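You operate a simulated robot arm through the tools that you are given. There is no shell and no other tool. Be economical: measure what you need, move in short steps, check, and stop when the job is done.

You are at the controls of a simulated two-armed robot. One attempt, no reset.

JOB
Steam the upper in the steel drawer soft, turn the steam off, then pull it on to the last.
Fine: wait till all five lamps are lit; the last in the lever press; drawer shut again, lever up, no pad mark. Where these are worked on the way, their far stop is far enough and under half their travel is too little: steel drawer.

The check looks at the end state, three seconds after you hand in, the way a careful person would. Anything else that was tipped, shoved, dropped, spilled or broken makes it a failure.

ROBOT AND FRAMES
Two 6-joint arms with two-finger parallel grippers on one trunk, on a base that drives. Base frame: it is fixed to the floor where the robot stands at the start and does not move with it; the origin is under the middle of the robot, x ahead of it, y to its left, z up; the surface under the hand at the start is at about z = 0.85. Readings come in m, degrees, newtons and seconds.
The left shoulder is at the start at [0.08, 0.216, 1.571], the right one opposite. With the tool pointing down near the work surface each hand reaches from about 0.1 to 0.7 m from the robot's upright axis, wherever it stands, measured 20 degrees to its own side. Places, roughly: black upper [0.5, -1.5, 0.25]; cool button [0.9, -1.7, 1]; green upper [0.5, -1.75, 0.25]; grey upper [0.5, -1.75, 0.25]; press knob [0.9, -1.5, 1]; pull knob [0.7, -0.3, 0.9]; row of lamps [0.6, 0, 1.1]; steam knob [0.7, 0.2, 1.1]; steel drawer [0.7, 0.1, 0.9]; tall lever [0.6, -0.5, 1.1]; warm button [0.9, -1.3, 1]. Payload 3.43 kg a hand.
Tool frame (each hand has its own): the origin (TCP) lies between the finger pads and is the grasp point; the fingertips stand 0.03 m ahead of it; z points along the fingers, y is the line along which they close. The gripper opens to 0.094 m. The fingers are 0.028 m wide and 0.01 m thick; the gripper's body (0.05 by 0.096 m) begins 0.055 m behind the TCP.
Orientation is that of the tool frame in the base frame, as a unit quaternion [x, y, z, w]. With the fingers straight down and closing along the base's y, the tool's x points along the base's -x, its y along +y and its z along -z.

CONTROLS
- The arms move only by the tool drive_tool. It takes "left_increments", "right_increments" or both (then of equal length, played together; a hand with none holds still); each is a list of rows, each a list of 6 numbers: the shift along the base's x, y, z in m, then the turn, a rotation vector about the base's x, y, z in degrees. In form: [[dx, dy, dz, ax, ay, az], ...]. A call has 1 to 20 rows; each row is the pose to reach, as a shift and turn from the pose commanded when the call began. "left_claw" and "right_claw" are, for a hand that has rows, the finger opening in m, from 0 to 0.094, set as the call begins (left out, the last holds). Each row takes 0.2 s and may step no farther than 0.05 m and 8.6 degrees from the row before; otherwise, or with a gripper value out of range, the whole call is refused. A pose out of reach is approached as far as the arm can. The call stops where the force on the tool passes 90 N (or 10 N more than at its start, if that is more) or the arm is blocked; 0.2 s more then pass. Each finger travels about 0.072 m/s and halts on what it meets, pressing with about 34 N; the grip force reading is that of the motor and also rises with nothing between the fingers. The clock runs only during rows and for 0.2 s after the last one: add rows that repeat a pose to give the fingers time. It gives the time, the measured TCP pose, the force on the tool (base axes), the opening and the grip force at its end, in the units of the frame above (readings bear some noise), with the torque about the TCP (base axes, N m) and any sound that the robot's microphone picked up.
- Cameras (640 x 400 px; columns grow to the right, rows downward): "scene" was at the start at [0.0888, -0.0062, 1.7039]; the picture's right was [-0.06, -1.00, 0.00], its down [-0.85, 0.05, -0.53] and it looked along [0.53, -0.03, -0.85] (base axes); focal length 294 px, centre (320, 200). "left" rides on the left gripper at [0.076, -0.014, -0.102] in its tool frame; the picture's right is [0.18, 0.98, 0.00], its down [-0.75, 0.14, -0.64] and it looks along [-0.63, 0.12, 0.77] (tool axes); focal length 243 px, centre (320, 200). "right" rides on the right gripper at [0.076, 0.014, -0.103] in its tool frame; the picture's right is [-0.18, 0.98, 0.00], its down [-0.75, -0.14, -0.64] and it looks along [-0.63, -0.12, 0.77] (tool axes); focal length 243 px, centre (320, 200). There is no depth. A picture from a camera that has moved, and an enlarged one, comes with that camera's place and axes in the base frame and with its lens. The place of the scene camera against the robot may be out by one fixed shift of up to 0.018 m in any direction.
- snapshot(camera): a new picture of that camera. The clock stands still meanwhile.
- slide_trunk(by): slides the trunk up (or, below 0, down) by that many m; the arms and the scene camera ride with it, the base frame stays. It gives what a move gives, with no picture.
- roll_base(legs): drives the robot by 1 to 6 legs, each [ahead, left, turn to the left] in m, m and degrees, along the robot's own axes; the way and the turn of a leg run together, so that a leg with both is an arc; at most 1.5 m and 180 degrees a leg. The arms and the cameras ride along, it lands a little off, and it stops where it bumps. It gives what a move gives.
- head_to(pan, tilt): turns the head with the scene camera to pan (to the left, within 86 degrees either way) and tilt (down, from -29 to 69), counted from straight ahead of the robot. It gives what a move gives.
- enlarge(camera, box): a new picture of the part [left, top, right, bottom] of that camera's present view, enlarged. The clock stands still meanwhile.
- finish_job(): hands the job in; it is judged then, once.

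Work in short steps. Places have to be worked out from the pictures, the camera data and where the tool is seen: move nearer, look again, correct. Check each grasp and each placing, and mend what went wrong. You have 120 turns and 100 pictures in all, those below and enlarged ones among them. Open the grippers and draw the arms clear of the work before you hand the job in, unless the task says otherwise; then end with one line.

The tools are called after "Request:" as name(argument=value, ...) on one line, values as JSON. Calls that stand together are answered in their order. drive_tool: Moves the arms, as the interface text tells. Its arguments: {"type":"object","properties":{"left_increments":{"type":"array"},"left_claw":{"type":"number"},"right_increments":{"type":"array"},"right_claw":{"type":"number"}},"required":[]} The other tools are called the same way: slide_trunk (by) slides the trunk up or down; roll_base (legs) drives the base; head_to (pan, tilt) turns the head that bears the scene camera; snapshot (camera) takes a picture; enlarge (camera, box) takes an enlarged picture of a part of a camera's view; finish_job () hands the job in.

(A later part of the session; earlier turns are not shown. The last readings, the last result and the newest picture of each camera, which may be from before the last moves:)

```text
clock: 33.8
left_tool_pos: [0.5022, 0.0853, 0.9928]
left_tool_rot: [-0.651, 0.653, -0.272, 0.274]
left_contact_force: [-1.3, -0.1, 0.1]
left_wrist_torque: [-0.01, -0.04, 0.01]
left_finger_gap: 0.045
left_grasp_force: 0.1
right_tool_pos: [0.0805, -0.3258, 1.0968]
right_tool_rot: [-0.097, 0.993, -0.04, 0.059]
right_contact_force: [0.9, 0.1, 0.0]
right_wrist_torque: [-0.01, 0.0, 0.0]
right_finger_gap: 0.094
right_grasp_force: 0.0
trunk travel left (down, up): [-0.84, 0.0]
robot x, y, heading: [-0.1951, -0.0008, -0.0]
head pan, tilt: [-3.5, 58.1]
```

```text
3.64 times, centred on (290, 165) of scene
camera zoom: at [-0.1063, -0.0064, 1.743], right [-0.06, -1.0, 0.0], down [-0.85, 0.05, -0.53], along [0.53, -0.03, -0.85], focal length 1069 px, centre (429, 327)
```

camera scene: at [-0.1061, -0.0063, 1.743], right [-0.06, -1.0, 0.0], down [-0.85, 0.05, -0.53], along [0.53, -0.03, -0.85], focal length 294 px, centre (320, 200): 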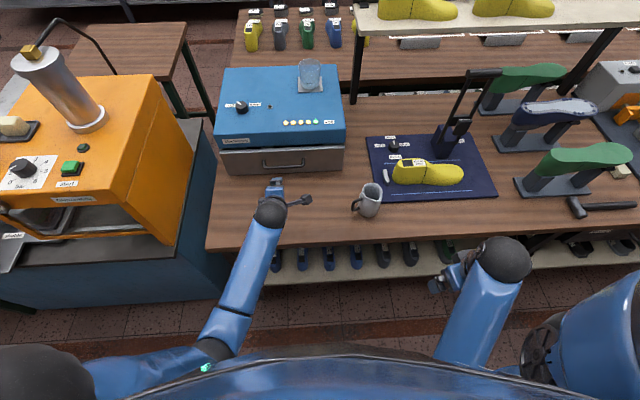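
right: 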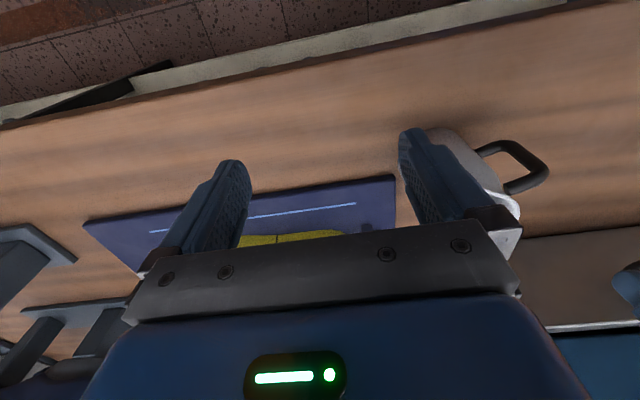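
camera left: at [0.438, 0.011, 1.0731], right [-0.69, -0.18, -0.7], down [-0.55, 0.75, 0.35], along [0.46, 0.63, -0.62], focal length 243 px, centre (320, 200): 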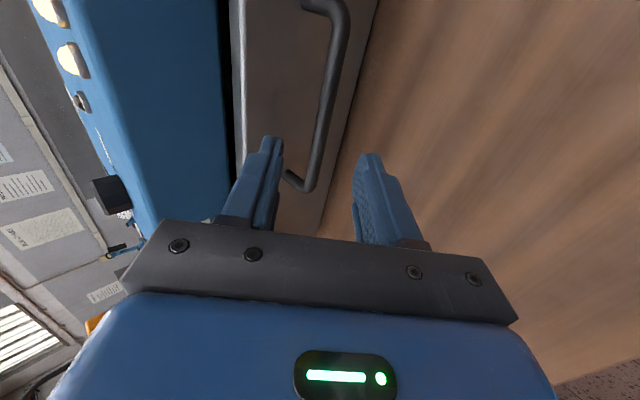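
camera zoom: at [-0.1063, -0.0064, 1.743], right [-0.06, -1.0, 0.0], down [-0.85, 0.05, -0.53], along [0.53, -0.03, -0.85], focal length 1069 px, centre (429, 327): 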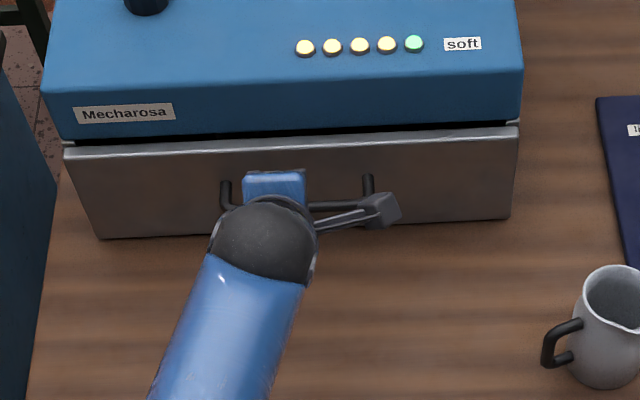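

The bar lies right on the tool axis, 0.089 m ahead. Advance 0.07 along the approach line.

Request:
drive_tool(left_increments=[[0.02, 0, -0.02, 0, 0, 0], [0.035, 0, -0.035, 0, 0, 0], [0.045, 0, -0.045, 0, 0, 0], [0.05, 0, -0.05, 0, 0, 0], [0.05, 0, -0.05, 0, 0, 0]])

Request:
snapshot(camera="left")

```text
clock: 35.0
left_tool_pos: [0.5479, 0.0865, 0.945]
left_tool_rot: [-0.65, 0.653, -0.274, 0.275]
left_contact_force: [-17.6, 1.2, 15.3]
left_wrist_torque: [0.03, -0.67, 0.12]
left_finger_gap: 0.0439
left_grasp_force: 0.0
right_tool_pos: [0.0766, -0.3245, 1.0985]
right_tool_rot: [-0.097, 0.993, -0.04, 0.062]
right_contact_force: [-0.1, 1.1, 0.7]
right_wrist_torque: [0.02, -0.02, 0.02]
right_finger_gap: 0.0939
right_grasp_force: 0.0
trunk travel left (down, up): [-0.84, 0.0]
robot x, y, heading: [-0.195, -0.0003, -0.0]
head pan, tilt: [-3.5, 58.1]
```

```text
66 pictures are left
camera left: at [0.4835, 0.0112, 1.0264], right [-0.69, -0.18, -0.7], down [-0.56, 0.75, 0.35], along [0.47, 0.63, -0.62], focal length 243 px, centre (320, 200)
```

left: 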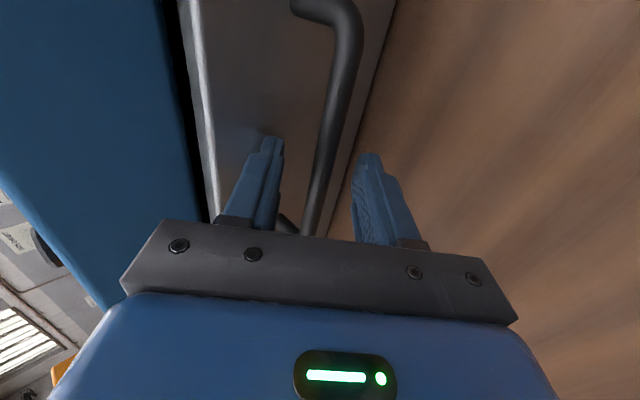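

The inner fingertip just meets the drawer face and the bar is between the tips. Close now with a 4 mm back-off.

Request:
drive_tool(left_increments=[[-0.003, 0, 0.003, 0, 0, 0], [-0.003, 0, 0.003, 0, 0, 0], [-0.003, 0, 0.003, 0, 0, 0], [-0.003, 0, 0.003, 0, 0, 0]], left_claw=0.0)

```text
clock: 36.0
left_tool_pos: [0.5509, 0.0857, 0.9422]
left_tool_rot: [-0.652, 0.654, -0.271, 0.272]
left_contact_force: [3.5, -2.3, -14.2]
left_wrist_torque: [-0.63, 0.1, 1.13]
left_finger_gap: 0.0115
left_grasp_force: 45.4
right_tool_pos: [0.0832, -0.3262, 1.0936]
right_tool_rot: [-0.097, 0.993, -0.04, 0.057]
right_contact_force: [0.2, 0.8, -0.4]
right_wrist_torque: [-0.01, 0.01, 0.0]
right_finger_gap: 0.0943
right_grasp_force: 0.1
trunk travel left (down, up): [-0.84, 0.0]
robot x, y, heading: [-0.192, 0.0003, -0.2]
head pan, tilt: [-3.5, 58.1]
```

Holding the bar (11.5 mm). Pull the drawer straight out.

Request:
drive_tool(left_increments=[[-0.02, 0, 0, 0, 0, 0], [-0.04, 0, 0, 0, 0, 0], [-0.06, 0, 0, 0, 0, 0], [-0.08, 0, 0, 0, 0, 0], [-0.1, 0, 0, 0, 0, 0], [-0.12, 0, 0, 0, 0, 0], [-0.14, 0, 0, 0, 0, 0], [-0.16, 0, 0, 0, 0, 0], [-0.18, 0, 0, 0, 0, 0], [-0.2, 0, 0, 0, 0, 0]])

Request:
snapshot(camera="scene")

```text
clock: 38.2
left_tool_pos: [0.352, 0.0865, 0.9429]
left_tool_rot: [-0.651, 0.655, -0.27, 0.272]
left_contact_force: [-0.2, -1.8, -22.5]
left_wrist_torque: [-0.97, 0.16, 0.67]
left_finger_gap: 0.0117
left_grasp_force: 44.6
right_tool_pos: [0.0829, -0.3253, 1.0945]
right_tool_rot: [-0.098, 0.993, -0.039, 0.058]
right_contact_force: [-0.3, -0.8, 0.4]
right_wrist_torque: [0.05, -0.03, 0.02]
right_finger_gap: 0.094
right_grasp_force: 0.1
trunk travel left (down, up): [-0.84, 0.0]
robot x, y, heading: [-0.192, 0.0013, -0.2]
head pan, tilt: [-3.5, 58.1]
```

```text
65 pictures are left
camera scene: at [-0.1034, -0.0063, 1.7426], right [-0.06, -1.0, 0.0], down [-0.85, 0.05, -0.53], along [0.53, -0.03, -0.85], focal length 294 px, centre (320, 200)
```

scene: 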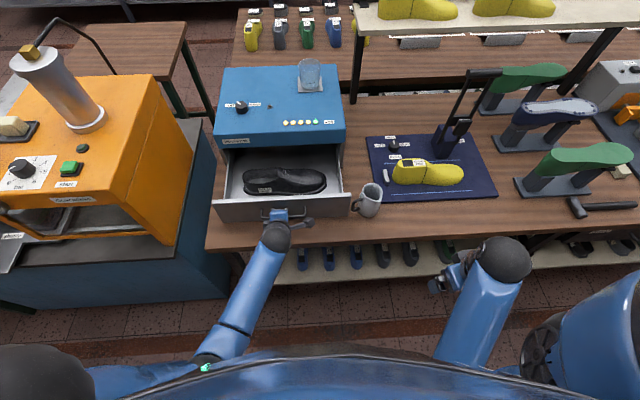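

The drawer is open with a black upper inside. I'll pull a bit farther to find the stop.

Request:
drive_tool(left_increments=[[-0.015, 0, 0, 0, 0, 0], [-0.03, 0, 0, 0, 0, 0], [-0.045, 0, 0, 0, 0, 0]])

Request:
enlarge(camera="scene", box=[200, 110, 360, 230])

```text
clock: 39.0
left_tool_pos: [0.3171, 0.0865, 0.946]
left_tool_rot: [-0.651, 0.652, -0.276, 0.275]
left_contact_force: [39.6, 5.9, -5.1]
left_wrist_torque: [-0.61, -0.34, 0.8]
left_finger_gap: 0.0116
left_grasp_force: 44.6
right_tool_pos: [0.0893, -0.3253, 1.0948]
right_tool_rot: [-0.097, 0.993, -0.041, 0.055]
right_contact_force: [0.3, 0.0, 0.0]
right_wrist_torque: [-0.02, -0.02, 0.0]
right_finger_gap: 0.0941
right_grasp_force: 0.1
trunk travel left (down, up): [-0.84, 0.0]
robot x, y, heading: [-0.1925, 0.001, -0.4]
head pan, tilt: [-3.5, 58.1]
```

```text
3.33 times, centred on (280, 170) of scene
camera zoom: at [-0.0939, -0.0045, 1.7424], right [-0.06, -1.0, 0.0], down [-0.85, 0.05, -0.52], along [0.52, -0.03, -0.85], focal length 980 px, centre (453, 300)
```

zoom: 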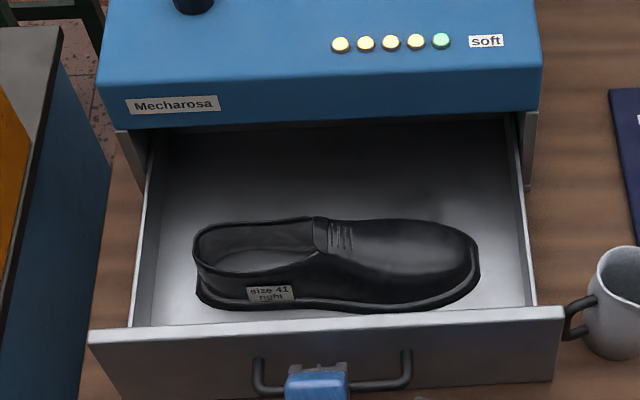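

The stop is reached at ~0.23 m; upper "size 41 right" lies heel to the left, matching the last. Release the handle and withdraw up and back.

Request:
drive_tool(left_increments=[[0.005, 0, 0, 0, 0, 0], [0.005, 0, 0, 0, 0, 0], [0.005, 0, 0, 0, 0, 0], [-0.015, 0, 0.02, 0, 0, 0], [-0.035, 0, 0.04, 0, 0, 0], [-0.055, 0, 0.06, 0, 0, 0], [-0.055, 0, 0.1, 0, 0, 0]], left_claw=0.06)

Request:
snapshot(camera="left")

```text
clock: 40.6
left_tool_pos: [0.2501, 0.0861, 1.0428]
left_tool_rot: [-0.651, 0.653, -0.272, 0.273]
left_contact_force: [0.0, 0.7, 0.9]
left_wrist_torque: [-0.03, 0.0, -0.01]
left_finger_gap: 0.0599
left_grasp_force: 0.0
right_tool_pos: [0.0809, -0.3257, 1.0961]
right_tool_rot: [-0.098, 0.993, -0.04, 0.059]
right_contact_force: [0.4, 0.6, 0.3]
right_wrist_torque: [0.01, -0.01, -0.01]
right_finger_gap: 0.0941
right_grasp_force: 0.1
trunk travel left (down, up): [-0.84, 0.0]
robot x, y, heading: [-0.194, -0.0012, -0.2]
head pan, tilt: [-3.5, 58.1]
```

```text
63 pictures are left
camera left: at [0.1861, 0.0115, 1.1233], right [-0.69, -0.18, -0.7], down [-0.55, 0.75, 0.35], along [0.46, 0.63, -0.62], focal length 243 px, centre (320, 200)
```

left: 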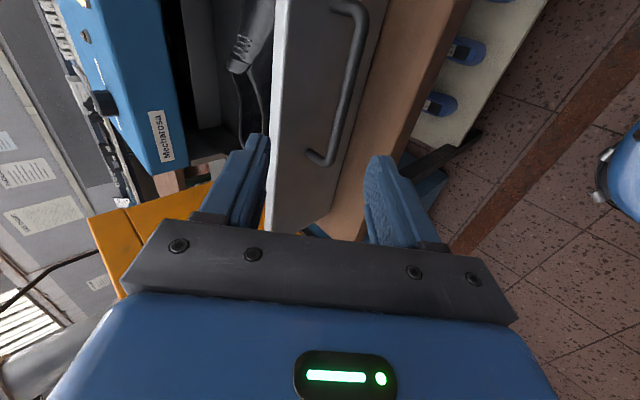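

Upper estimated centre (0.465, 0.085), running along y. I'll turn the left tool straight down (closing along x) and go above it to look.

Request:
drive_tool(left_increments=[[0.0, 0, 0.01, 0, 8, 0], [0.03, 0, 0.02, 0, 16, 0], [0.06, 0, 0.03, 0, 24, 0], [0.1, 0, 0.03, 0, 32, 0], [0.14, 0, 0.03, 0, 40, 0], [0.18, 0, 0.03, 0, 45, 0], [0.215, 0, 0.03, 0, 45, 0], [0.215, 0, 0.03, 0, 45, 0]], left_claw=0.094)

Request:
snapshot(camera="left")

Request:
enlarge(camera="scene", box=[200, 110, 360, 230])

```text
clock: 42.4
left_tool_pos: [0.4645, 0.0845, 1.0755]
left_tool_rot: [-0.705, 0.709, -0.003, 0.003]
left_contact_force: [-0.9, 1.0, 0.4]
left_wrist_torque: [-0.01, -0.04, -0.02]
left_finger_gap: 0.0938
left_grasp_force: 0.1
right_tool_pos: [0.0815, -0.3251, 1.0956]
right_tool_rot: [-0.098, 0.993, -0.041, 0.059]
right_contact_force: [-0.5, 0.0, 0.7]
right_wrist_torque: [0.02, -0.03, 0.0]
right_finger_gap: 0.0939
right_grasp_force: 0.1
trunk travel left (down, up): [-0.84, 0.0]
robot x, y, heading: [-0.1967, -0.0033, -0.2]
head pan, tilt: [-3.5, 58.1]
```

```text
62 pictures are left
camera left: at [0.4768, 0.0092, 1.1773], right [-0.98, -0.18, -0.01], down [-0.14, 0.75, 0.64], along [-0.11, 0.63, -0.77], focal length 243 px, centre (320, 200)
```

left: 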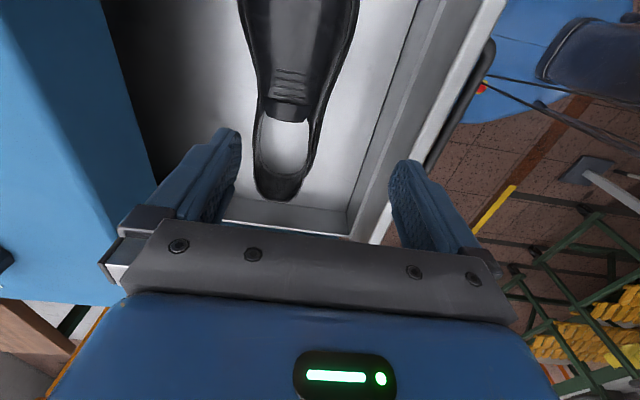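

```text
3.33 times, centred on (280, 170) of scene
camera zoom: at [-0.1062, -0.0064, 1.7429], right [-0.06, -1.0, 0.0], down [-0.85, 0.05, -0.53], along [0.53, -0.03, -0.85], focal length 980 px, centre (453, 300)
```

zoom: 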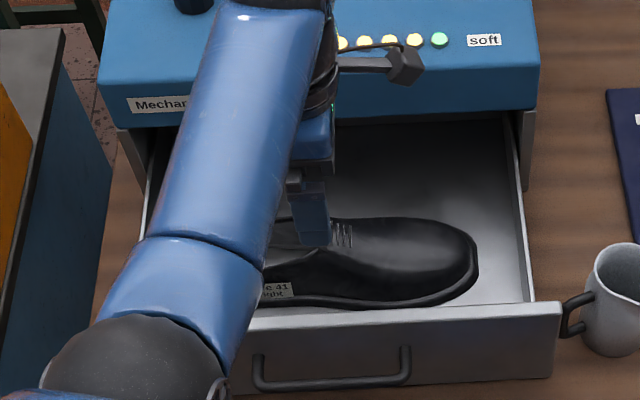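

Through the left camera the upper's axis is at x≈0.49 and the throat at y≈0.095; width there ~6–7 cm. I'll align at (0.49, 0.10) and come down halfway.

Request:
drive_tool(left_increments=[[0.026, 0.015, 0, 0, 0, 0], [0.026, 0.015, -0.03, 0, 0, 0], [0.026, 0.015, -0.06, 0, 0, 0], [0.026, 0.015, -0.085, 0, 0, 0], [0.026, 0.015, -0.085, 0, 0, 0]])

Request:
snapshot(camera="left")

```text
clock: 43.6
left_tool_pos: [0.4845, 0.1011, 0.9935]
left_tool_rot: [-0.706, 0.708, -0.003, 0.003]
left_contact_force: [-0.4, -0.4, -0.1]
left_wrist_torque: [-0.01, -0.03, -0.01]
left_finger_gap: 0.0939
left_grasp_force: 0.0
left hand out of reach, approached as far as the arm can: row 4, 5
right_tool_pos: [0.0816, -0.3262, 1.0958]
right_tool_rot: [-0.098, 0.993, -0.041, 0.058]
right_contact_force: [-0.4, 0.1, 0.3]
right_wrist_torque: [0.01, -0.01, 0.02]
right_finger_gap: 0.0941
right_grasp_force: 0.0
trunk travel left (down, up): [-0.84, 0.0]
robot x, y, heading: [-0.1956, 0.0006, -0.2]
head pan, tilt: [-3.5, 58.1]
```

```text
60 pictures are left
camera left: at [0.4964, 0.0264, 1.0944], right [-0.98, -0.18, -0.01], down [-0.14, 0.75, 0.64], along [-0.11, 0.63, -0.77], focal length 243 px, centre (320, 200)
```

left: 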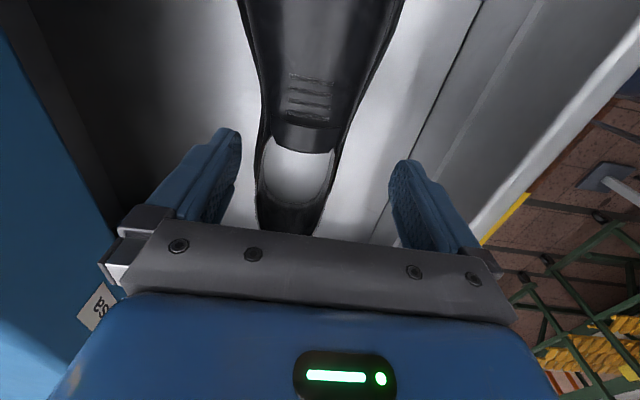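

The hand is near its reach limit. I'll raise the hand 40 mm, lower the trunk 80 mm, then correct x by +11 mm.

Request:
drive_tool(left_increments=[[0, 0, 0.02, 0, 0, 0], [0, 0, 0.04, 0, 0, 0]])

Request:
slide_trunk(by=-0.08)

Request:
drive_tool(left_increments=[[0.005, -0.001, 0, 0, 0, 0], [0.01, -0.001, 0, 0, 0, 0], [0.01, -0.001, 0, 0, 0, 0]])

Request:
snapshot(camera="left")

```text
clock: 44.2
left_tool_pos: [0.483, 0.1001, 1.0338]
left_tool_rot: [-0.705, 0.709, -0.003, 0.002]
left_contact_force: [-0.3, 0.8, -0.4]
left_wrist_torque: [0.02, -0.01, -0.03]
left_finger_gap: 0.0941
left_grasp_force: 0.0
right_tool_pos: [0.0816, -0.3261, 1.0951]
right_tool_rot: [-0.098, 0.993, -0.04, 0.06]
right_contact_force: [-0.4, 0.1, 0.4]
right_wrist_torque: [0.03, 0.01, 0.0]
right_finger_gap: 0.0938
right_grasp_force: 0.0
trunk travel left (down, up): [-0.84, 0.0]
robot x, y, heading: [-0.1916, 0.0002, -0.1]
head pan, tilt: [-3.5, 58.1]
```

```text
clock: 45.4
left_tool_pos: [0.484, 0.1002, 0.9518]
left_tool_rot: [-0.706, 0.708, -0.003, 0.003]
left_contact_force: [0.6, 0.2, 0.0]
left_wrist_torque: [0.02, 0.0, 0.02]
left_finger_gap: 0.0937
left_grasp_force: 0.2
right_tool_pos: [0.0815, -0.3258, 1.0159]
right_tool_rot: [-0.097, 0.993, -0.04, 0.059]
right_contact_force: [0.3, 0.0, 1.1]
right_wrist_torque: [0.0, -0.02, 0.0]
right_finger_gap: 0.0942
right_grasp_force: 0.0
trunk travel left (down, up): [-0.76, 0.08]
robot x, y, heading: [-0.1922, 0.0011, -0.4]
head pan, tilt: [-3.5, 58.1]
```

```text
clock: 46.2
left_tool_pos: [0.4927, 0.0983, 0.9532]
left_tool_rot: [-0.706, 0.709, -0.003, 0.002]
left_contact_force: [-0.3, 0.1, 0.1]
left_wrist_torque: [0.03, 0.01, 0.02]
left_finger_gap: 0.0942
left_grasp_force: 0.0
right_tool_pos: [0.0816, -0.3256, 1.0151]
right_tool_rot: [-0.097, 0.993, -0.04, 0.058]
right_contact_force: [-0.2, 0.3, 0.6]
right_wrist_torque: [0.02, -0.01, 0.0]
right_finger_gap: 0.0937
right_grasp_force: 0.0
trunk travel left (down, up): [-0.76, 0.08]
robot x, y, heading: [-0.1939, 0.0022, -0.4]
head pan, tilt: [-3.5, 58.1]
```

```text
59 pictures are left
camera left: at [0.5054, 0.0241, 1.0544], right [-0.98, -0.18, -0.01], down [-0.14, 0.75, 0.64], along [-0.11, 0.63, -0.77], focal length 243 px, centre (320, 200)
```

left: 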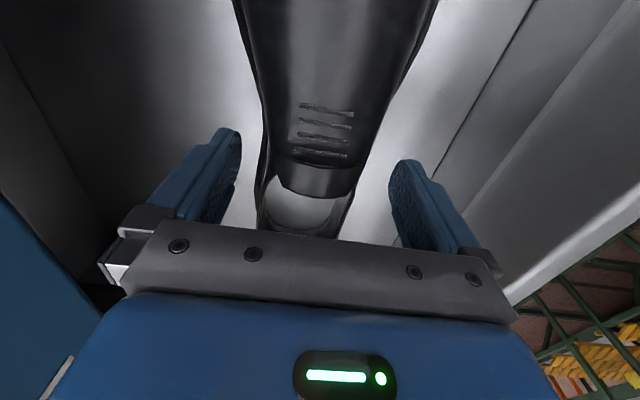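

Well centred at the throat. Lower 25 mm and close gently with time.

Request:
drive_tool(left_increments=[[0.002, 0, -0.012, 0, 0, 0], [0.002, 0, -0.025, 0, 0, 0], [0.002, 0, -0.025, 0, 0, 0]])

Request:
drive_tool(left_increments=[[0, 0, 0, 0, 0, 0], [0, 0, 0, 0, 0, 0], [0, 0, 0, 0, 0, 0], [0, 0, 0, 0, 0, 0], [0, 0, 0, 0, 0, 0]], left_claw=0.03)

Request:
snapshot(camera="left")

```text
clock: 47.0
left_tool_pos: [0.4939, 0.0996, 0.9295]
left_tool_rot: [-0.706, 0.708, -0.003, 0.003]
left_contact_force: [0.1, 0.8, -0.2]
left_wrist_torque: [0.01, 0.03, 0.01]
left_finger_gap: 0.0941
left_grasp_force: 0.0
right_tool_pos: [0.0805, -0.3263, 1.0168]
right_tool_rot: [-0.098, 0.993, -0.039, 0.059]
right_contact_force: [0.3, 0.3, 0.2]
right_wrist_torque: [-0.02, -0.02, -0.02]
right_finger_gap: 0.094
right_grasp_force: 0.1
trunk travel left (down, up): [-0.76, 0.08]
robot x, y, heading: [-0.1951, -0.0012, -0.2]
head pan, tilt: [-3.5, 58.1]
```

```text
clock: 48.2
left_tool_pos: [0.4931, 0.0987, 0.9296]
left_tool_rot: [-0.705, 0.709, -0.003, 0.003]
left_contact_force: [1.7, 0.5, 2.6]
left_wrist_torque: [-0.03, -0.24, 0.06]
left_finger_gap: 0.0789
left_grasp_force: 34.1
right_tool_pos: [0.0806, -0.3245, 1.0157]
right_tool_rot: [-0.098, 0.993, -0.04, 0.059]
right_contact_force: [-0.9, -0.6, 0.2]
right_wrist_torque: [0.01, -0.02, 0.01]
right_finger_gap: 0.094
right_grasp_force: 0.0
trunk travel left (down, up): [-0.76, 0.08]
robot x, y, heading: [-0.195, -0.001, -0.1]
head pan, tilt: [-3.5, 58.1]
```

```text
58 pictures are left
camera left: at [0.5054, 0.0242, 1.0301], right [-0.98, -0.18, -0.01], down [-0.14, 0.75, 0.64], along [-0.11, 0.63, -0.77], focal length 243 px, centre (320, 200)
```

left: 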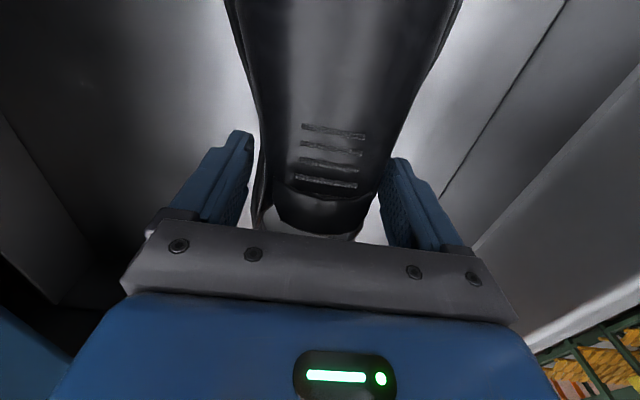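

It holds at 79 mm. Lift 6 cm and check.

Request:
drive_tool(left_increments=[[0, 0, 0.02, 0, 0, 0], [0, 0, 0.04, 0, 0, 0], [0, 0, 0.06, 0, 0, 0], [0, 0, 0.06, 0, 0, 0]])

Request:
snapshot(camera="left")

Request:
snapshot(camera="scene")

```text
clock: 49.2
left_tool_pos: [0.4966, 0.0988, 0.9869]
left_tool_rot: [-0.706, 0.708, -0.003, 0.002]
left_contact_force: [-1.0, 0.0, 0.7]
left_wrist_torque: [0.01, -0.03, 0.0]
left_finger_gap: 0.0302
left_grasp_force: 0.0
right_tool_pos: [0.0823, -0.326, 1.0146]
right_tool_rot: [-0.097, 0.993, -0.04, 0.059]
right_contact_force: [0.4, 0.4, 0.1]
right_wrist_torque: [0.04, 0.0, 0.01]
right_finger_gap: 0.0941
right_grasp_force: 0.0
trunk travel left (down, up): [-0.76, 0.08]
robot x, y, heading: [-0.1929, 0.0017, -0.1]
head pan, tilt: [-3.5, 58.1]
```

```text
57 pictures are left
camera left: at [0.5086, 0.0235, 1.0887], right [-0.98, -0.18, -0.01], down [-0.14, 0.75, 0.64], along [-0.11, 0.63, -0.77], focal length 243 px, centre (320, 200)
```

left: 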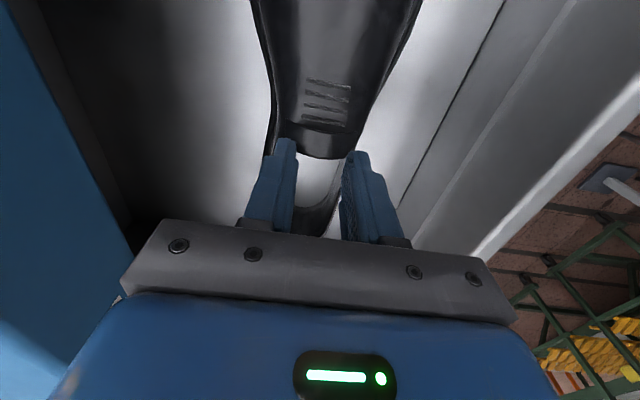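

```text
56 pictures are left
camera scene: at [-0.1051, -0.0065, 1.6628], right [-0.06, -1.0, 0.0], down [-0.85, 0.05, -0.53], along [0.53, -0.03, -0.85], focal length 294 px, centre (320, 200)
```

scene: 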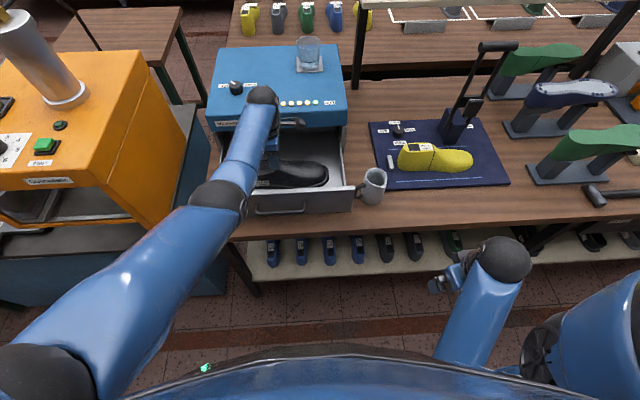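

It slipped out: I was gripping too high on sloping sides. I'll open, go lower to find near the drawer floor, and grip again.

Request:
drive_tool(left_increments=[[0, 0, 0, 0, 0, 0], [0, 0, 0, 0, 0, 0], [-0.002, 0, 0, 0, 0, 0], [-0.002, 0, 0, 0, 0, 0], [-0.002, 0, -0.02, 0, 0, 0], [-0.002, 0, -0.04, 0, 0, 0], [-0.002, 0, -0.06, 0, 0, 0], [-0.002, 0, -0.07, 0, 0, 0], [-0.002, 0, -0.076, 0, 0, 0], [-0.002, 0, -0.076, 0, 0, 0]], left_claw=0.094)

Request:
snapshot(camera="left")

```text
clock: 51.4
left_tool_pos: [0.4861, 0.1008, 0.9163]
left_tool_rot: [-0.706, 0.708, -0.002, 0.002]
left_contact_force: [-0.3, 0.4, 0.6]
left_wrist_torque: [0.03, 0.0, 0.0]
left_finger_gap: 0.094
left_grasp_force: 0.2
left hand out of reach, approached as far as the arm can: row 8, 9, 10
right_tool_pos: [0.0822, -0.3252, 1.0154]
right_tool_rot: [-0.098, 0.993, -0.04, 0.059]
right_contact_force: [-1.0, -0.1, -0.2]
right_wrist_torque: [0.0, -0.03, 0.02]
right_finger_gap: 0.094
right_grasp_force: 0.1
trunk travel left (down, up): [-0.76, 0.08]
robot x, y, heading: [-0.1913, 0.0013, -0.1]
head pan, tilt: [-3.5, 58.1]
```

```text
55 pictures are left
camera left: at [0.4979, 0.0264, 1.0175], right [-0.98, -0.18, -0.01], down [-0.14, 0.75, 0.64], along [-0.11, 0.63, -0.77], focal length 243 px, centre (320, 200)
```

left: 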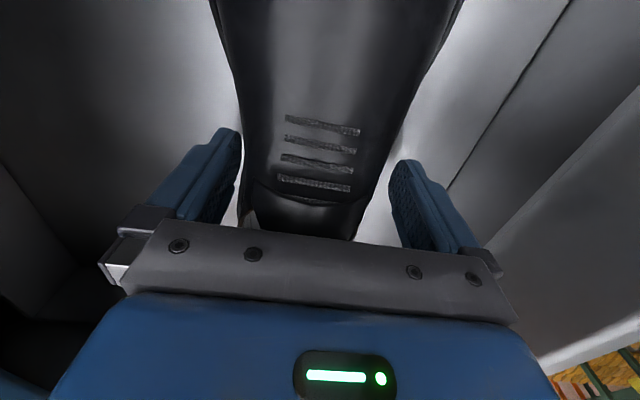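

Again at reach limit. Raise the hand 60 mm, drop the trunk 60 mm, then correct.

Request:
drive_tool(left_increments=[[0, 0, 0.03, 0, 0, 0], [0, 0, 0.06, 0, 0, 0]])

Request:
slide_trunk(by=-0.06)

Request:
drive_tool(left_increments=[[0.004, -0.004, 0, 0, 0, 0], [0.007, -0.01, -0.005, 0, 0, 0], [0.007, -0.01, -0.01, 0, 0, 0], [0.007, -0.01, -0.015, 0, 0, 0], [0.007, -0.01, -0.015, 0, 0, 0]])

Request:
snapshot(camera="left")

```text
clock: 52.0
left_tool_pos: [0.5081, 0.0998, 0.9676]
left_tool_rot: [-0.706, 0.708, 0.0, 0.002]
left_contact_force: [0.1, 0.5, -0.6]
left_wrist_torque: [0.02, -0.02, -0.04]
left_finger_gap: 0.094
left_grasp_force: 0.0
left hand out of reach, approached as far as the arm can: row 1, 2
right_tool_pos: [0.0807, -0.3259, 1.0151]
right_tool_rot: [-0.097, 0.993, -0.04, 0.059]
right_contact_force: [-0.6, -0.4, -0.3]
right_wrist_torque: [0.03, -0.02, 0.04]
right_finger_gap: 0.0941
right_grasp_force: 0.0
trunk travel left (down, up): [-0.76, 0.08]
robot x, y, heading: [-0.1868, -0.0, -0.2]
head pan, tilt: [-3.5, 58.1]
```

```text
clock: 52.8
left_tool_pos: [0.5196, 0.0977, 0.9374]
left_tool_rot: [-0.706, 0.708, -0.017, 0.015]
left_contact_force: [0.0, 3.0, 35.5]
left_wrist_torque: [-0.3, 1.67, -0.35]
left_finger_gap: 0.0937
left_grasp_force: 0.0
right_tool_pos: [0.0774, -0.3253, 0.9626]
right_tool_rot: [-0.099, 0.992, -0.041, 0.061]
right_contact_force: [0.4, 0.4, 0.6]
right_wrist_torque: [0.02, 0.03, 0.0]
right_finger_gap: 0.0941
right_grasp_force: 0.1
trunk travel left (down, up): [-0.707, 0.133]
robot x, y, heading: [-0.1933, -0.0012, -0.3]
head pan, tilt: [-3.5, 58.1]
stopped: the force on the tool passed its limit at 96 N (the readings are from after the stop); the commanded pose is now the measured one
```

```text
clock: 54.2
left_tool_pos: [0.5298, 0.094, 0.9378]
left_tool_rot: [-0.706, 0.707, -0.027, 0.023]
left_contact_force: [1.5, 11.9, 46.9]
left_wrist_torque: [-0.16, 2.16, -1.08]
left_finger_gap: 0.092
left_grasp_force: 0.0
left hand out of reach, approached as far as the arm can: row 2, 3, 4, 5
right_tool_pos: [0.0826, -0.3237, 0.9617]
right_tool_rot: [-0.1, 0.992, -0.04, 0.06]
right_contact_force: [0.7, -0.3, -0.3]
right_wrist_torque: [-0.01, 0.05, 0.01]
right_finger_gap: 0.0941
right_grasp_force: 0.1
trunk travel left (down, up): [-0.707, 0.133]
robot x, y, heading: [-0.1923, -0.0012, 0.1]
head pan, tilt: [-3.5, 58.1]
stopped in row 5 (left hand): the force on the tool passed its limit at 90 N (the readings are from after the stop); the commanded pose is now the measured one
```

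```text
54 pictures are left
camera left: at [0.5354, 0.0203, 1.0402], right [-0.98, -0.18, -0.07], down [-0.19, 0.76, 0.63], along [-0.06, 0.63, -0.78], focal length 243 px, centre (320, 200)
```

left: 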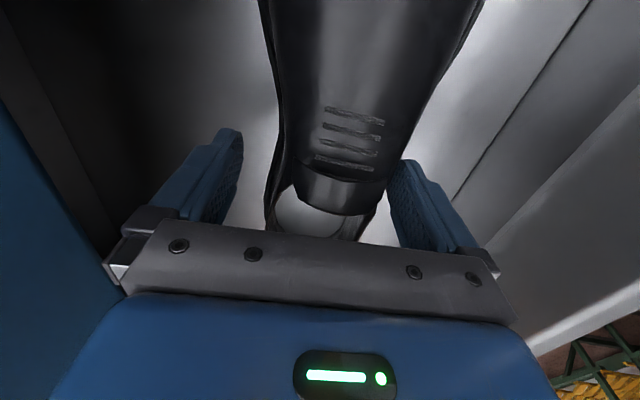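

The hand drifted forward and one finger pressed on the upper. I'll go up and back, straightening the tilt, then check the upper is unmoved.

Request:
drive_tool(left_increments=[[0, 0, 0.03, 0, 0, 0], [-0.01, 0, 0.06, 0, 4, 0], [-0.03, 0.005, 0.08, 0, 4, 0], [-0.05, 0.005, 0.1, 0, 4, 0], [-0.07, 0.005, 0.12, 0, 4, 0], [-0.07, 0.005, 0.12, 0, 4, 0]])

Request:
snapshot(camera="left")

Request:
snapshot(camera="scene")

```text
clock: 55.6
left_tool_pos: [0.5348, 0.0842, 1.0199]
left_tool_rot: [-0.707, 0.708, 0.005, -0.008]
left_contact_force: [-0.1, 1.0, 0.0]
left_wrist_torque: [0.03, 0.01, 0.01]
left_finger_gap: 0.094
left_grasp_force: 0.1
left hand out of reach, approached as far as the arm can: row 1, 2, 3, 4, 5, 6
right_tool_pos: [0.0841, -0.3239, 0.9635]
right_tool_rot: [-0.099, 0.993, -0.04, 0.058]
right_contact_force: [0.1, -0.4, 0.5]
right_wrist_torque: [-0.03, 0.0, -0.01]
right_finger_gap: 0.0941
right_grasp_force: 0.0
trunk travel left (down, up): [-0.707, 0.133]
robot x, y, heading: [-0.1935, 0.0004, 0.1]
head pan, tilt: [-3.5, 58.1]
```

```text
53 pictures are left
camera left: at [0.5492, 0.01, 1.1217], right [-0.98, -0.18, 0.02], down [-0.13, 0.76, 0.64], along [-0.13, 0.63, -0.77], focal length 243 px, centre (320, 200)
```

left: 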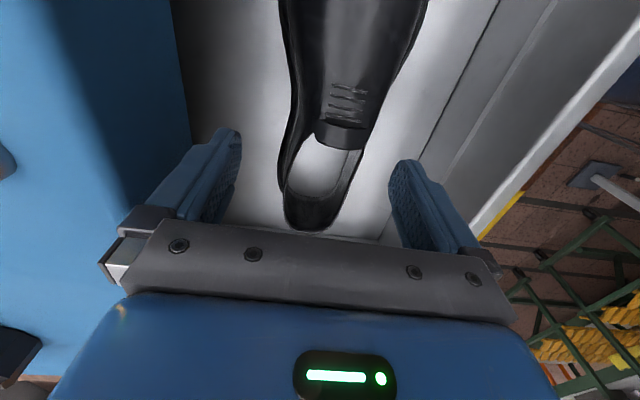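

```text
52 pictures are left
camera scene: at [-0.105, -0.0054, 1.6097], right [-0.06, -1.0, 0.0], down [-0.85, 0.05, -0.53], along [0.53, -0.03, -0.85], focal length 294 px, centre (320, 200)
```

scene: 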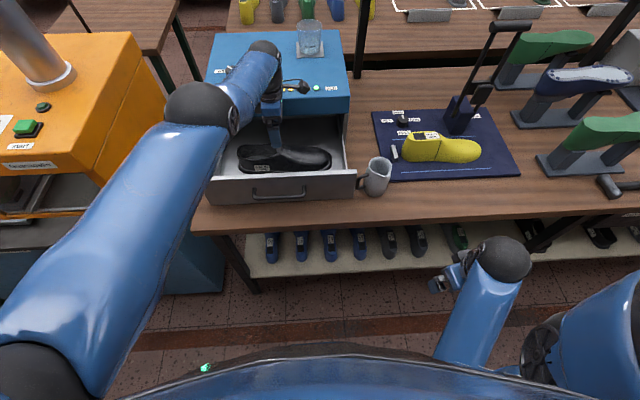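

The upper hasn't moved; the trouble is the arm's fold/stretch limits. I'll raise the trunk fully, bring the hand back, then drive 9 cm ahead for a better posture.

Request:
slide_trunk(by=0.1)

Request:
drive_tool(left_increments=[[-0.04, 0.0, 0, 0, 0, 0], [-0.08, 0.005, -0.01, 0, 0, 0], [-0.12, 0.01, -0.03, 0, 0, 0], [-0.13, 0.01, -0.05, 0, 0, 0], [-0.13, 0.01, -0.05, 0, 0, 0]])

```text
clock: 57.0
left_tool_pos: [0.5353, 0.0847, 1.1202]
left_tool_rot: [-0.707, 0.707, 0.003, -0.008]
left_contact_force: [-0.2, -0.7, 0.0]
left_wrist_torque: [-0.02, -0.02, -0.03]
left_finger_gap: 0.0942
left_grasp_force: 0.0
right_tool_pos: [0.084, -0.3243, 1.0623]
right_tool_rot: [-0.099, 0.993, -0.039, 0.059]
right_contact_force: [-0.5, 0.5, -0.2]
right_wrist_torque: [-0.02, 0.03, -0.01]
right_finger_gap: 0.0938
right_grasp_force: 0.2
trunk travel left (down, up): [-0.807, 0.033]
robot x, y, heading: [-0.1956, 0.0017, 0.2]
head pan, tilt: [-3.5, 58.1]
```

```text
clock: 58.2
left_tool_pos: [0.5115, 0.0711, 1.0512]
left_tool_rot: [-0.706, 0.708, 0.005, -0.008]
left_contact_force: [0.4, 0.4, -0.6]
left_wrist_torque: [0.0, 0.03, 0.0]
left_finger_gap: 0.0939
left_grasp_force: 0.0
left hand out of reach, approached as far as the arm can: row 1, 2, 3, 4, 5
right_tool_pos: [0.0831, -0.3247, 1.0619]
right_tool_rot: [-0.1, 0.993, -0.039, 0.058]
right_contact_force: [-0.1, -0.2, -0.7]
right_wrist_torque: [-0.03, -0.02, 0.0]
right_finger_gap: 0.0939
right_grasp_force: 0.0
trunk travel left (down, up): [-0.807, 0.033]
robot x, y, heading: [-0.1932, -0.0003, -0.0]
head pan, tilt: [-3.5, 58.1]
```

The arm seems stuck in an awkward wrist posture. I'll undo the yaw here (raising a bit first) to free it.

Request:
drive_tool(left_increments=[[0.0, 0.0, 0.02, 0, 0, -8], [0.0, 0.0, 0.03, 0, 0, -16], [0, 0.0, 0.03, 0, 0, -24], [0, 0.0, 0.03, 0, 0, -32], [0, 0.0, 0.03, 0, 0, -40], [0, 0.0, 0.03, 0, 0, -48], [0, 0.0, 0.03, 0, 0, -56], [0, 0.0, 0.03, 0, 0, -64], [0, 0.0, 0.03, 0, 0, -72], [0, 0.0, 0.03, 0, 0, -80], [0, 0.0, 0.03, 0, 0, -88]])

Request:
snapshot(camera="scene")

```text
clock: 60.6
left_tool_pos: [0.5202, 0.0723, 1.077]
left_tool_rot: [-0.016, 1.0, 0.008, -0.004]
left_contact_force: [0.8, 0.0, -0.2]
left_wrist_torque: [-0.02, 0.02, 0.01]
left_finger_gap: 0.0941
left_grasp_force: 0.2
left hand out of reach, approached as far as the arm can: row 1, 2, 3, 4, 11
right_tool_pos: [0.0839, -0.3244, 1.0624]
right_tool_rot: [-0.099, 0.993, -0.04, 0.058]
right_contact_force: [-0.4, 1.1, 0.4]
right_wrist_torque: [-0.02, -0.02, 0.01]
right_finger_gap: 0.0939
right_grasp_force: 0.1
trunk travel left (down, up): [-0.807, 0.033]
robot x, y, heading: [-0.1947, 0.0022, 0.2]
head pan, tilt: [-3.5, 58.1]
```

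```text
51 pictures are left
camera scene: at [-0.105, -0.0058, 1.7097], right [-0.06, -1.0, 0.0], down [-0.85, 0.05, -0.53], along [0.53, -0.03, -0.85], focal length 294 px, centre (320, 200)
```

scene: 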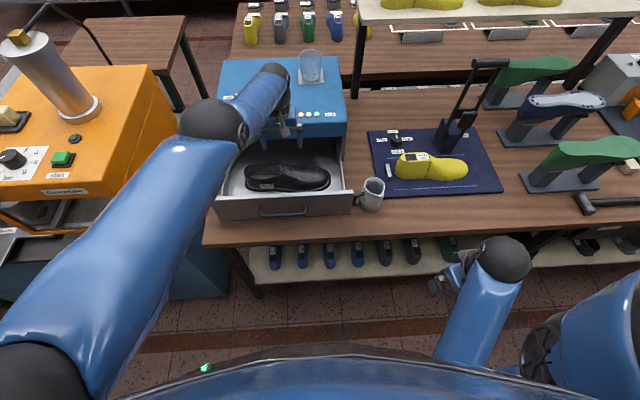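

The elbow has flipped to its "up" branch. I'll repeat the path that earlier flipped it back: trunk to top, out to (0.53, 0.215, 1.15), then back and down.

Request:
slide_trunk(by=0.033)

Request:
drive_tool(left_increments=[[0.005, 0.04, 0.02, 0, 0, 0], [0.01, 0.08, 0.04, 0, 0, 0], [0.013, 0.12, 0.045, 0, 0, 0], [0.013, 0.143, 0.045, 0, 0, 0], [0.013, 0.143, 0.045, 0, 0, 0]])

Request:
drive_tool(left_increments=[[-0.045, 0, 0, 0, 0, 0], [-0.09, 0, 0, 0, 0, 0], [-0.13, 0.0, -0.02, 0, 0, 0], [-0.14, -0.03, -0.05, 0, 0, 8], [-0.14, -0.06, -0.08, 0, 0, 16], [-0.14, -0.09, -0.1, 0, 0, 24], [-0.14, -0.115, -0.1, 0, 0, 24], [-0.14, -0.115, -0.1, 0, 0, 24]])

```text
clock: 61.4
left_tool_pos: [0.5206, 0.0714, 1.11]
left_tool_rot: [-0.017, 1.0, 0.008, -0.004]
left_contact_force: [-0.2, 0.3, -0.3]
left_wrist_torque: [-0.01, -0.03, 0.01]
left_finger_gap: 0.0938
left_grasp_force: 0.2
right_tool_pos: [0.0825, -0.3246, 1.0955]
right_tool_rot: [-0.1, 0.992, -0.04, 0.059]
right_contact_force: [-0.3, 0.8, 0.8]
right_wrist_torque: [-0.02, 0.01, 0.02]
right_finger_gap: 0.0938
right_grasp_force: 0.0
trunk travel left (down, up): [-0.84, 0.0]
robot x, y, heading: [-0.1975, 0.0012, -0.1]
head pan, tilt: [-3.5, 58.1]
```

```text
clock: 62.5
left_tool_pos: [0.5486, 0.2135, 1.1495]
left_tool_rot: [-0.017, 1.0, 0.008, -0.004]
left_contact_force: [0.1, 0.0, 0.5]
left_wrist_torque: [0.0, -0.02, 0.01]
left_finger_gap: 0.0941
left_grasp_force: 0.0
left hand out of reach, approached as far as the arm can: row 1, 2, 3, 4, 5
right_tool_pos: [0.0836, -0.3232, 1.0952]
right_tool_rot: [-0.1, 0.992, -0.04, 0.059]
right_contact_force: [0.7, -0.8, -1.0]
right_wrist_torque: [0.03, 0.0, 0.01]
right_finger_gap: 0.094
right_grasp_force: 0.2
trunk travel left (down, up): [-0.84, 0.0]
robot x, y, heading: [-0.1961, 0.0019, -0.1]
head pan, tilt: [-3.5, 58.1]
```

```text
clock: 64.3
left_tool_pos: [0.4896, 0.1016, 1.0151]
left_tool_rot: [-0.225, 0.974, 0.007, -0.006]
left_contact_force: [-0.3, -0.6, 0.5]
left_wrist_torque: [-0.01, -0.03, -0.02]
left_finger_gap: 0.094
left_grasp_force: 0.1
left hand out of reach, approached as far as the arm can: row 1, 2, 3, 4, 5, 6, 7, 8
right_tool_pos: [0.0828, -0.3232, 1.0952]
right_tool_rot: [-0.099, 0.993, -0.04, 0.059]
right_contact_force: [-0.5, -0.3, -0.3]
right_wrist_torque: [-0.01, 0.06, 0.03]
right_finger_gap: 0.0941
right_grasp_force: 0.0
trunk travel left (down, up): [-0.84, 0.0]
robot x, y, heading: [-0.1939, 0.0007, -0.3]
head pan, tilt: [-3.5, 58.1]
```

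The arm looks nearly straight (singular), so inward moves stall. I'll try freeing it by tilting the tool forward, which pulls the wrist inward.

Request:
drive_tool(left_increments=[[-0.02, 0, 0.02, 0, -8, 0], [-0.04, 0, 0.04, 0, -16, 0], [-0.06, 0, 0.05, 0, -24, 0], [-0.08, 0, 0.05, 0, -32, 0], [-0.1, 0, 0.05, 0, -40, 0], [-0.12, 0, 0.05, 0, -40, 0]])

Request:
snapshot(camera="scene")

```text
clock: 65.8
left_tool_pos: [0.5221, 0.0048, 0.9567]
left_tool_rot: [-0.217, 0.914, -0.075, 0.334]
left_contact_force: [-0.3, 11.4, 38.7]
left_wrist_torque: [-2.35, 5.17, -1.38]
left_finger_gap: 0.0943
left_grasp_force: 0.1
left hand out of reach, approached as far as the arm can: row 1, 2, 3, 4, 5, 6
right_tool_pos: [0.0796, -0.3203, 1.0996]
right_tool_rot: [-0.101, 0.992, -0.042, 0.062]
right_contact_force: [-0.1, -0.5, 0.7]
right_wrist_torque: [0.01, -0.01, 0.05]
right_finger_gap: 0.0941
right_grasp_force: 0.0
trunk travel left (down, up): [-0.84, 0.0]
robot x, y, heading: [-0.1945, 0.0021, 0.1]
head pan, tilt: [-3.5, 58.1]
```

```text
50 pictures are left
camera scene: at [-0.1132, -0.0005, 1.7443], right [-0.06, -1.0, 0.0], down [-0.85, 0.05, -0.53], along [0.53, -0.03, -0.85], focal length 294 px, centre (320, 200)
```

scene: 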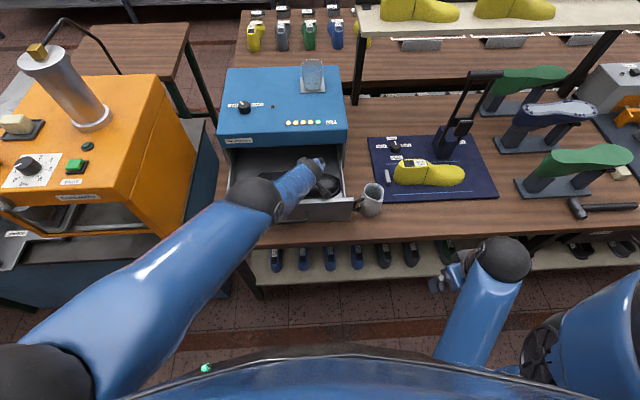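

The hand dropped and pressed in the drawer. Lift straight up now, gently.

Request:
drive_tool(left_increments=[[0, 0, 0.02, 0, 0, 0], [0, 0, 0.04, 0, 0, 0], [0, 0.0, 0.06, 0, 0, 0], [0, 0.0, 0.08, 0, 0, 0], [0, 0.0, 0.1, 0, 0, 0]])

Request:
snapshot(camera="scene")

```text
clock: 67.0
left_tool_pos: [0.5637, -0.0037, 1.0143]
left_tool_rot: [-0.212, 0.92, -0.065, 0.323]
left_contact_force: [-15.6, -2.9, -14.3]
left_wrist_torque: [0.66, 0.7, -0.75]
left_finger_gap: 0.0903
left_grasp_force: 0.1
left hand out of reach, approached as far as the arm can: row 1, 2, 3, 4, 5
right_tool_pos: [0.0812, -0.3256, 1.0952]
right_tool_rot: [-0.099, 0.993, -0.039, 0.059]
right_contact_force: [1.1, -0.3, 0.2]
right_wrist_torque: [0.04, 0.04, -0.02]
right_finger_gap: 0.0941
right_grasp_force: 0.1
trunk travel left (down, up): [-0.84, 0.0]
robot x, y, heading: [-0.1931, -0.0008, -0.0]
head pan, tilt: [-3.5, 58.1]
```

```text
49 pictures are left
camera scene: at [-0.1069, -0.0083, 1.7425], right [-0.06, -1.0, 0.0], down [-0.85, 0.05, -0.53], along [0.53, -0.03, -0.85], focal length 294 px, centre (320, 200)
```

scene: 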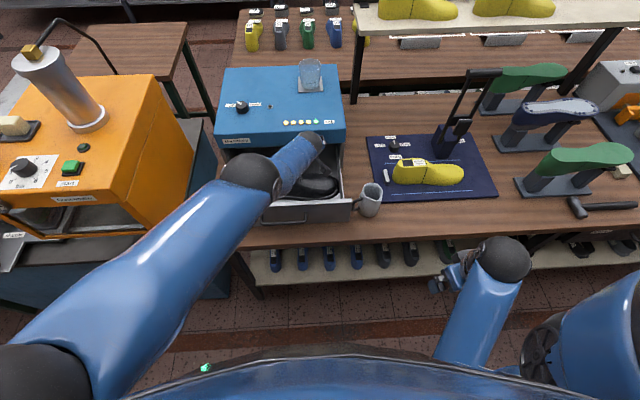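

I'll drive the base straight back 0.4 m to free the arm over open floor and re-posture there.

Request:
roll_base(legs=[[-0.4, 0, 0]])

Request:
drive_tool(left_increments=[[0.0, 0.03, -0.03, 0, 0, 0], [-0.0, 0.06, -0.06, 0, 0, 0], [-0.02, 0.09, -0.09, 0, 0, 0], [-0.05, 0.12, -0.11, 0, 0, 0], [-0.09, 0.14, -0.11, 0, 0, 0], [-0.13, 0.16, -0.11, 0, 0, 0], [-0.17, 0.18, -0.11, 0, 0, 0], [-0.2, 0.2, -0.11, 0, 0, 0]])

Request:
snapshot(camera="scene")

```text
clock: 69.4
left_tool_pos: [0.1799, -0.0035, 1.0164]
left_tool_rot: [-0.213, 0.918, -0.07, 0.327]
left_contact_force: [-0.2, -0.3, 0.5]
left_wrist_torque: [-0.02, 0.03, -0.02]
left_finger_gap: 0.0941
left_grasp_force: 0.1
right_tool_pos: [-0.307, -0.3239, 1.0947]
right_tool_rot: [-0.1, 0.993, -0.04, 0.057]
right_contact_force: [-0.3, 1.2, -0.6]
right_wrist_torque: [0.03, 0.01, 0.02]
right_finger_gap: 0.0939
right_grasp_force: 0.0
trunk travel left (down, up): [-0.84, 0.0]
robot x, y, heading: [-0.5867, 0.0004, 0.2]
head pan, tilt: [-3.5, 58.1]
```

```text
clock: 71.2
left_tool_pos: [0.0465, 0.1925, 0.8166]
left_tool_rot: [-0.213, 0.917, -0.072, 0.328]
left_contact_force: [0.3, -0.3, 0.0]
left_wrist_torque: [0.06, 0.06, -0.01]
left_finger_gap: 0.0942
left_grasp_force: 0.0
left hand out of reach, approached as far as the arm can: row 1, 2, 3, 4, 5, 6, 7, 8
right_tool_pos: [-0.3105, -0.3219, 1.0959]
right_tool_rot: [-0.098, 0.993, -0.04, 0.059]
right_contact_force: [-0.8, 0.6, -0.4]
right_wrist_torque: [0.0, -0.01, 0.03]
right_finger_gap: 0.0941
right_grasp_force: 0.1
trunk travel left (down, up): [-0.84, 0.0]
robot x, y, heading: [-0.5847, 0.0026, -0.1]
head pan, tilt: [-3.5, 58.1]
```

```text
48 pictures are left
camera scene: at [-0.4994, -0.0034, 1.7428], right [-0.06, -1.0, 0.0], down [-0.85, 0.05, -0.53], along [0.53, -0.03, -0.85], focal length 294 px, centre (320, 200)
```

scene: 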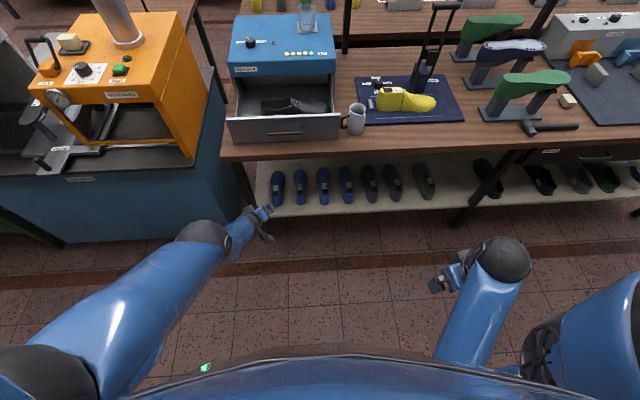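

The arm is indeed straight. Moving the hand up and inward should bend the elbow downward; try that over the free floor.

Request:
drive_tool(left_increments=[[0, 0, 0.045, 0, 0, 0], [-0.01, 0, 0.09, 0, 0, 0], [-0.03, 0, 0.13, 0, 0, 0], [-0.06, 0, 0.16, 0, 0, 0], [-0.1, 0, 0.18, 0, 0, 0], [-0.14, 0, 0.18, 0, 0, 0], [-0.18, 0, 0.18, 0, 0, 0], [-0.18, 0, 0.18, 0, 0, 0]])

Request:
snapshot(camera="scene")

```text
clock: 73.0
left_tool_pos: [0.0268, 0.187, 0.8013]
left_tool_rot: [-0.214, 0.918, -0.07, 0.328]
left_contact_force: [0.6, 0.2, 0.3]
left_wrist_torque: [0.02, 0.0, 0.01]
left_finger_gap: 0.094
left_grasp_force: 0.1
left hand out of reach, approached as far as the arm can: row 1, 2, 3, 4, 5, 6, 7, 8
right_tool_pos: [-0.31, -0.3227, 1.096]
right_tool_rot: [-0.099, 0.993, -0.041, 0.059]
right_contact_force: [0.0, 0.0, -0.4]
right_wrist_torque: [0.01, -0.01, -0.03]
right_finger_gap: 0.0939
right_grasp_force: 0.0
trunk travel left (down, up): [-0.84, 0.0]
robot x, y, heading: [-0.5866, -0.0001, 0.1]
head pan, tilt: [-3.5, 58.1]
```

```text
47 pictures are left
camera scene: at [-0.4979, -0.0049, 1.7427], right [-0.06, -1.0, 0.0], down [-0.85, 0.05, -0.53], along [0.53, -0.03, -0.85], focal length 294 px, centre (320, 200)
```

scene: 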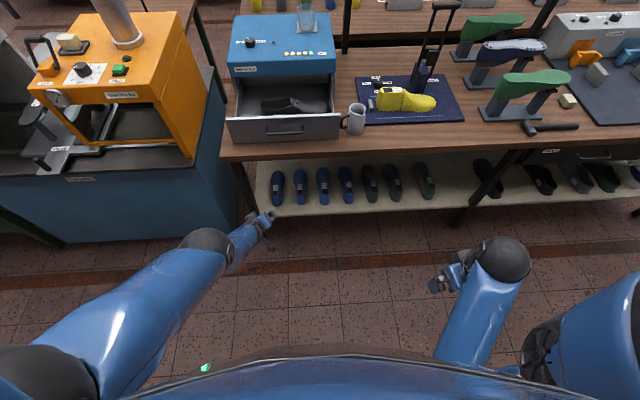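

The elbow seems held at the wrong side of straight. I'll stretch it fully outward (beyond reach, over open floor) and then return upward/inward so it can cross back.

Request:
drive_tool(left_increments=[[0.04, 0, -0.03, 0, 0, 0], [0.08, 0, -0.06, 0, 0, 0], [0.12, 0, -0.09, 0, 0, 0], [0.16, 0, -0.12, 0, 0, 0], [0.2, 0, -0.15, 0, 0, 0], [0.24, 0, -0.18, 0, 0, 0], [0.28, 0, -0.21, 0, 0, 0], [0.32, 0, -0.24, 0, 0, 0], [0.36, 0, -0.27, 0, 0, 0], [0.39, 0, -0.3, 0, 0, 0], [0.39, 0, -0.26, 0, 0, 0], [0.39, 0, -0.22, 0, 0, 0], [0.36, 0, -0.18, 0, 0, 0], [0.33, 0, -0.15, 0, 0, 0], [0.3, 0, -0.12, 0, 0, 0], [0.26, 0, -0.1, 0, 0, 0], [0.22, 0, -0.1, 0, 0, 0], [0.18, 0, -0.1, 0, 0, 0], [0.14, 0, -0.1, 0, 0, 0]])

```text
clock: 77.0
left_tool_pos: [0.0828, 0.1938, 0.8453]
left_tool_rot: [-0.213, 0.917, -0.071, 0.329]
left_contact_force: [0.2, -0.6, -0.7]
left_wrist_torque: [-0.01, 0.05, -0.02]
left_finger_gap: 0.0941
left_grasp_force: 0.1
left hand out of reach, approached as far as the arm can: row 1, 2, 3, 4, 5, 6, 7, 8, 9, 10, 11, 12, 13, 14, 15, 16, 17, 18, 19
right_tool_pos: [-0.311, -0.3236, 1.0967]
right_tool_rot: [-0.1, 0.992, -0.04, 0.059]
right_contact_force: [-0.4, -0.1, 0.2]
right_wrist_torque: [-0.03, -0.03, 0.05]
right_finger_gap: 0.0941
right_grasp_force: 0.0
trunk travel left (down, up): [-0.84, 0.0]
robot x, y, heading: [-0.5879, -0.0009, -0.3]
head pan, tilt: [-3.5, 58.1]
```

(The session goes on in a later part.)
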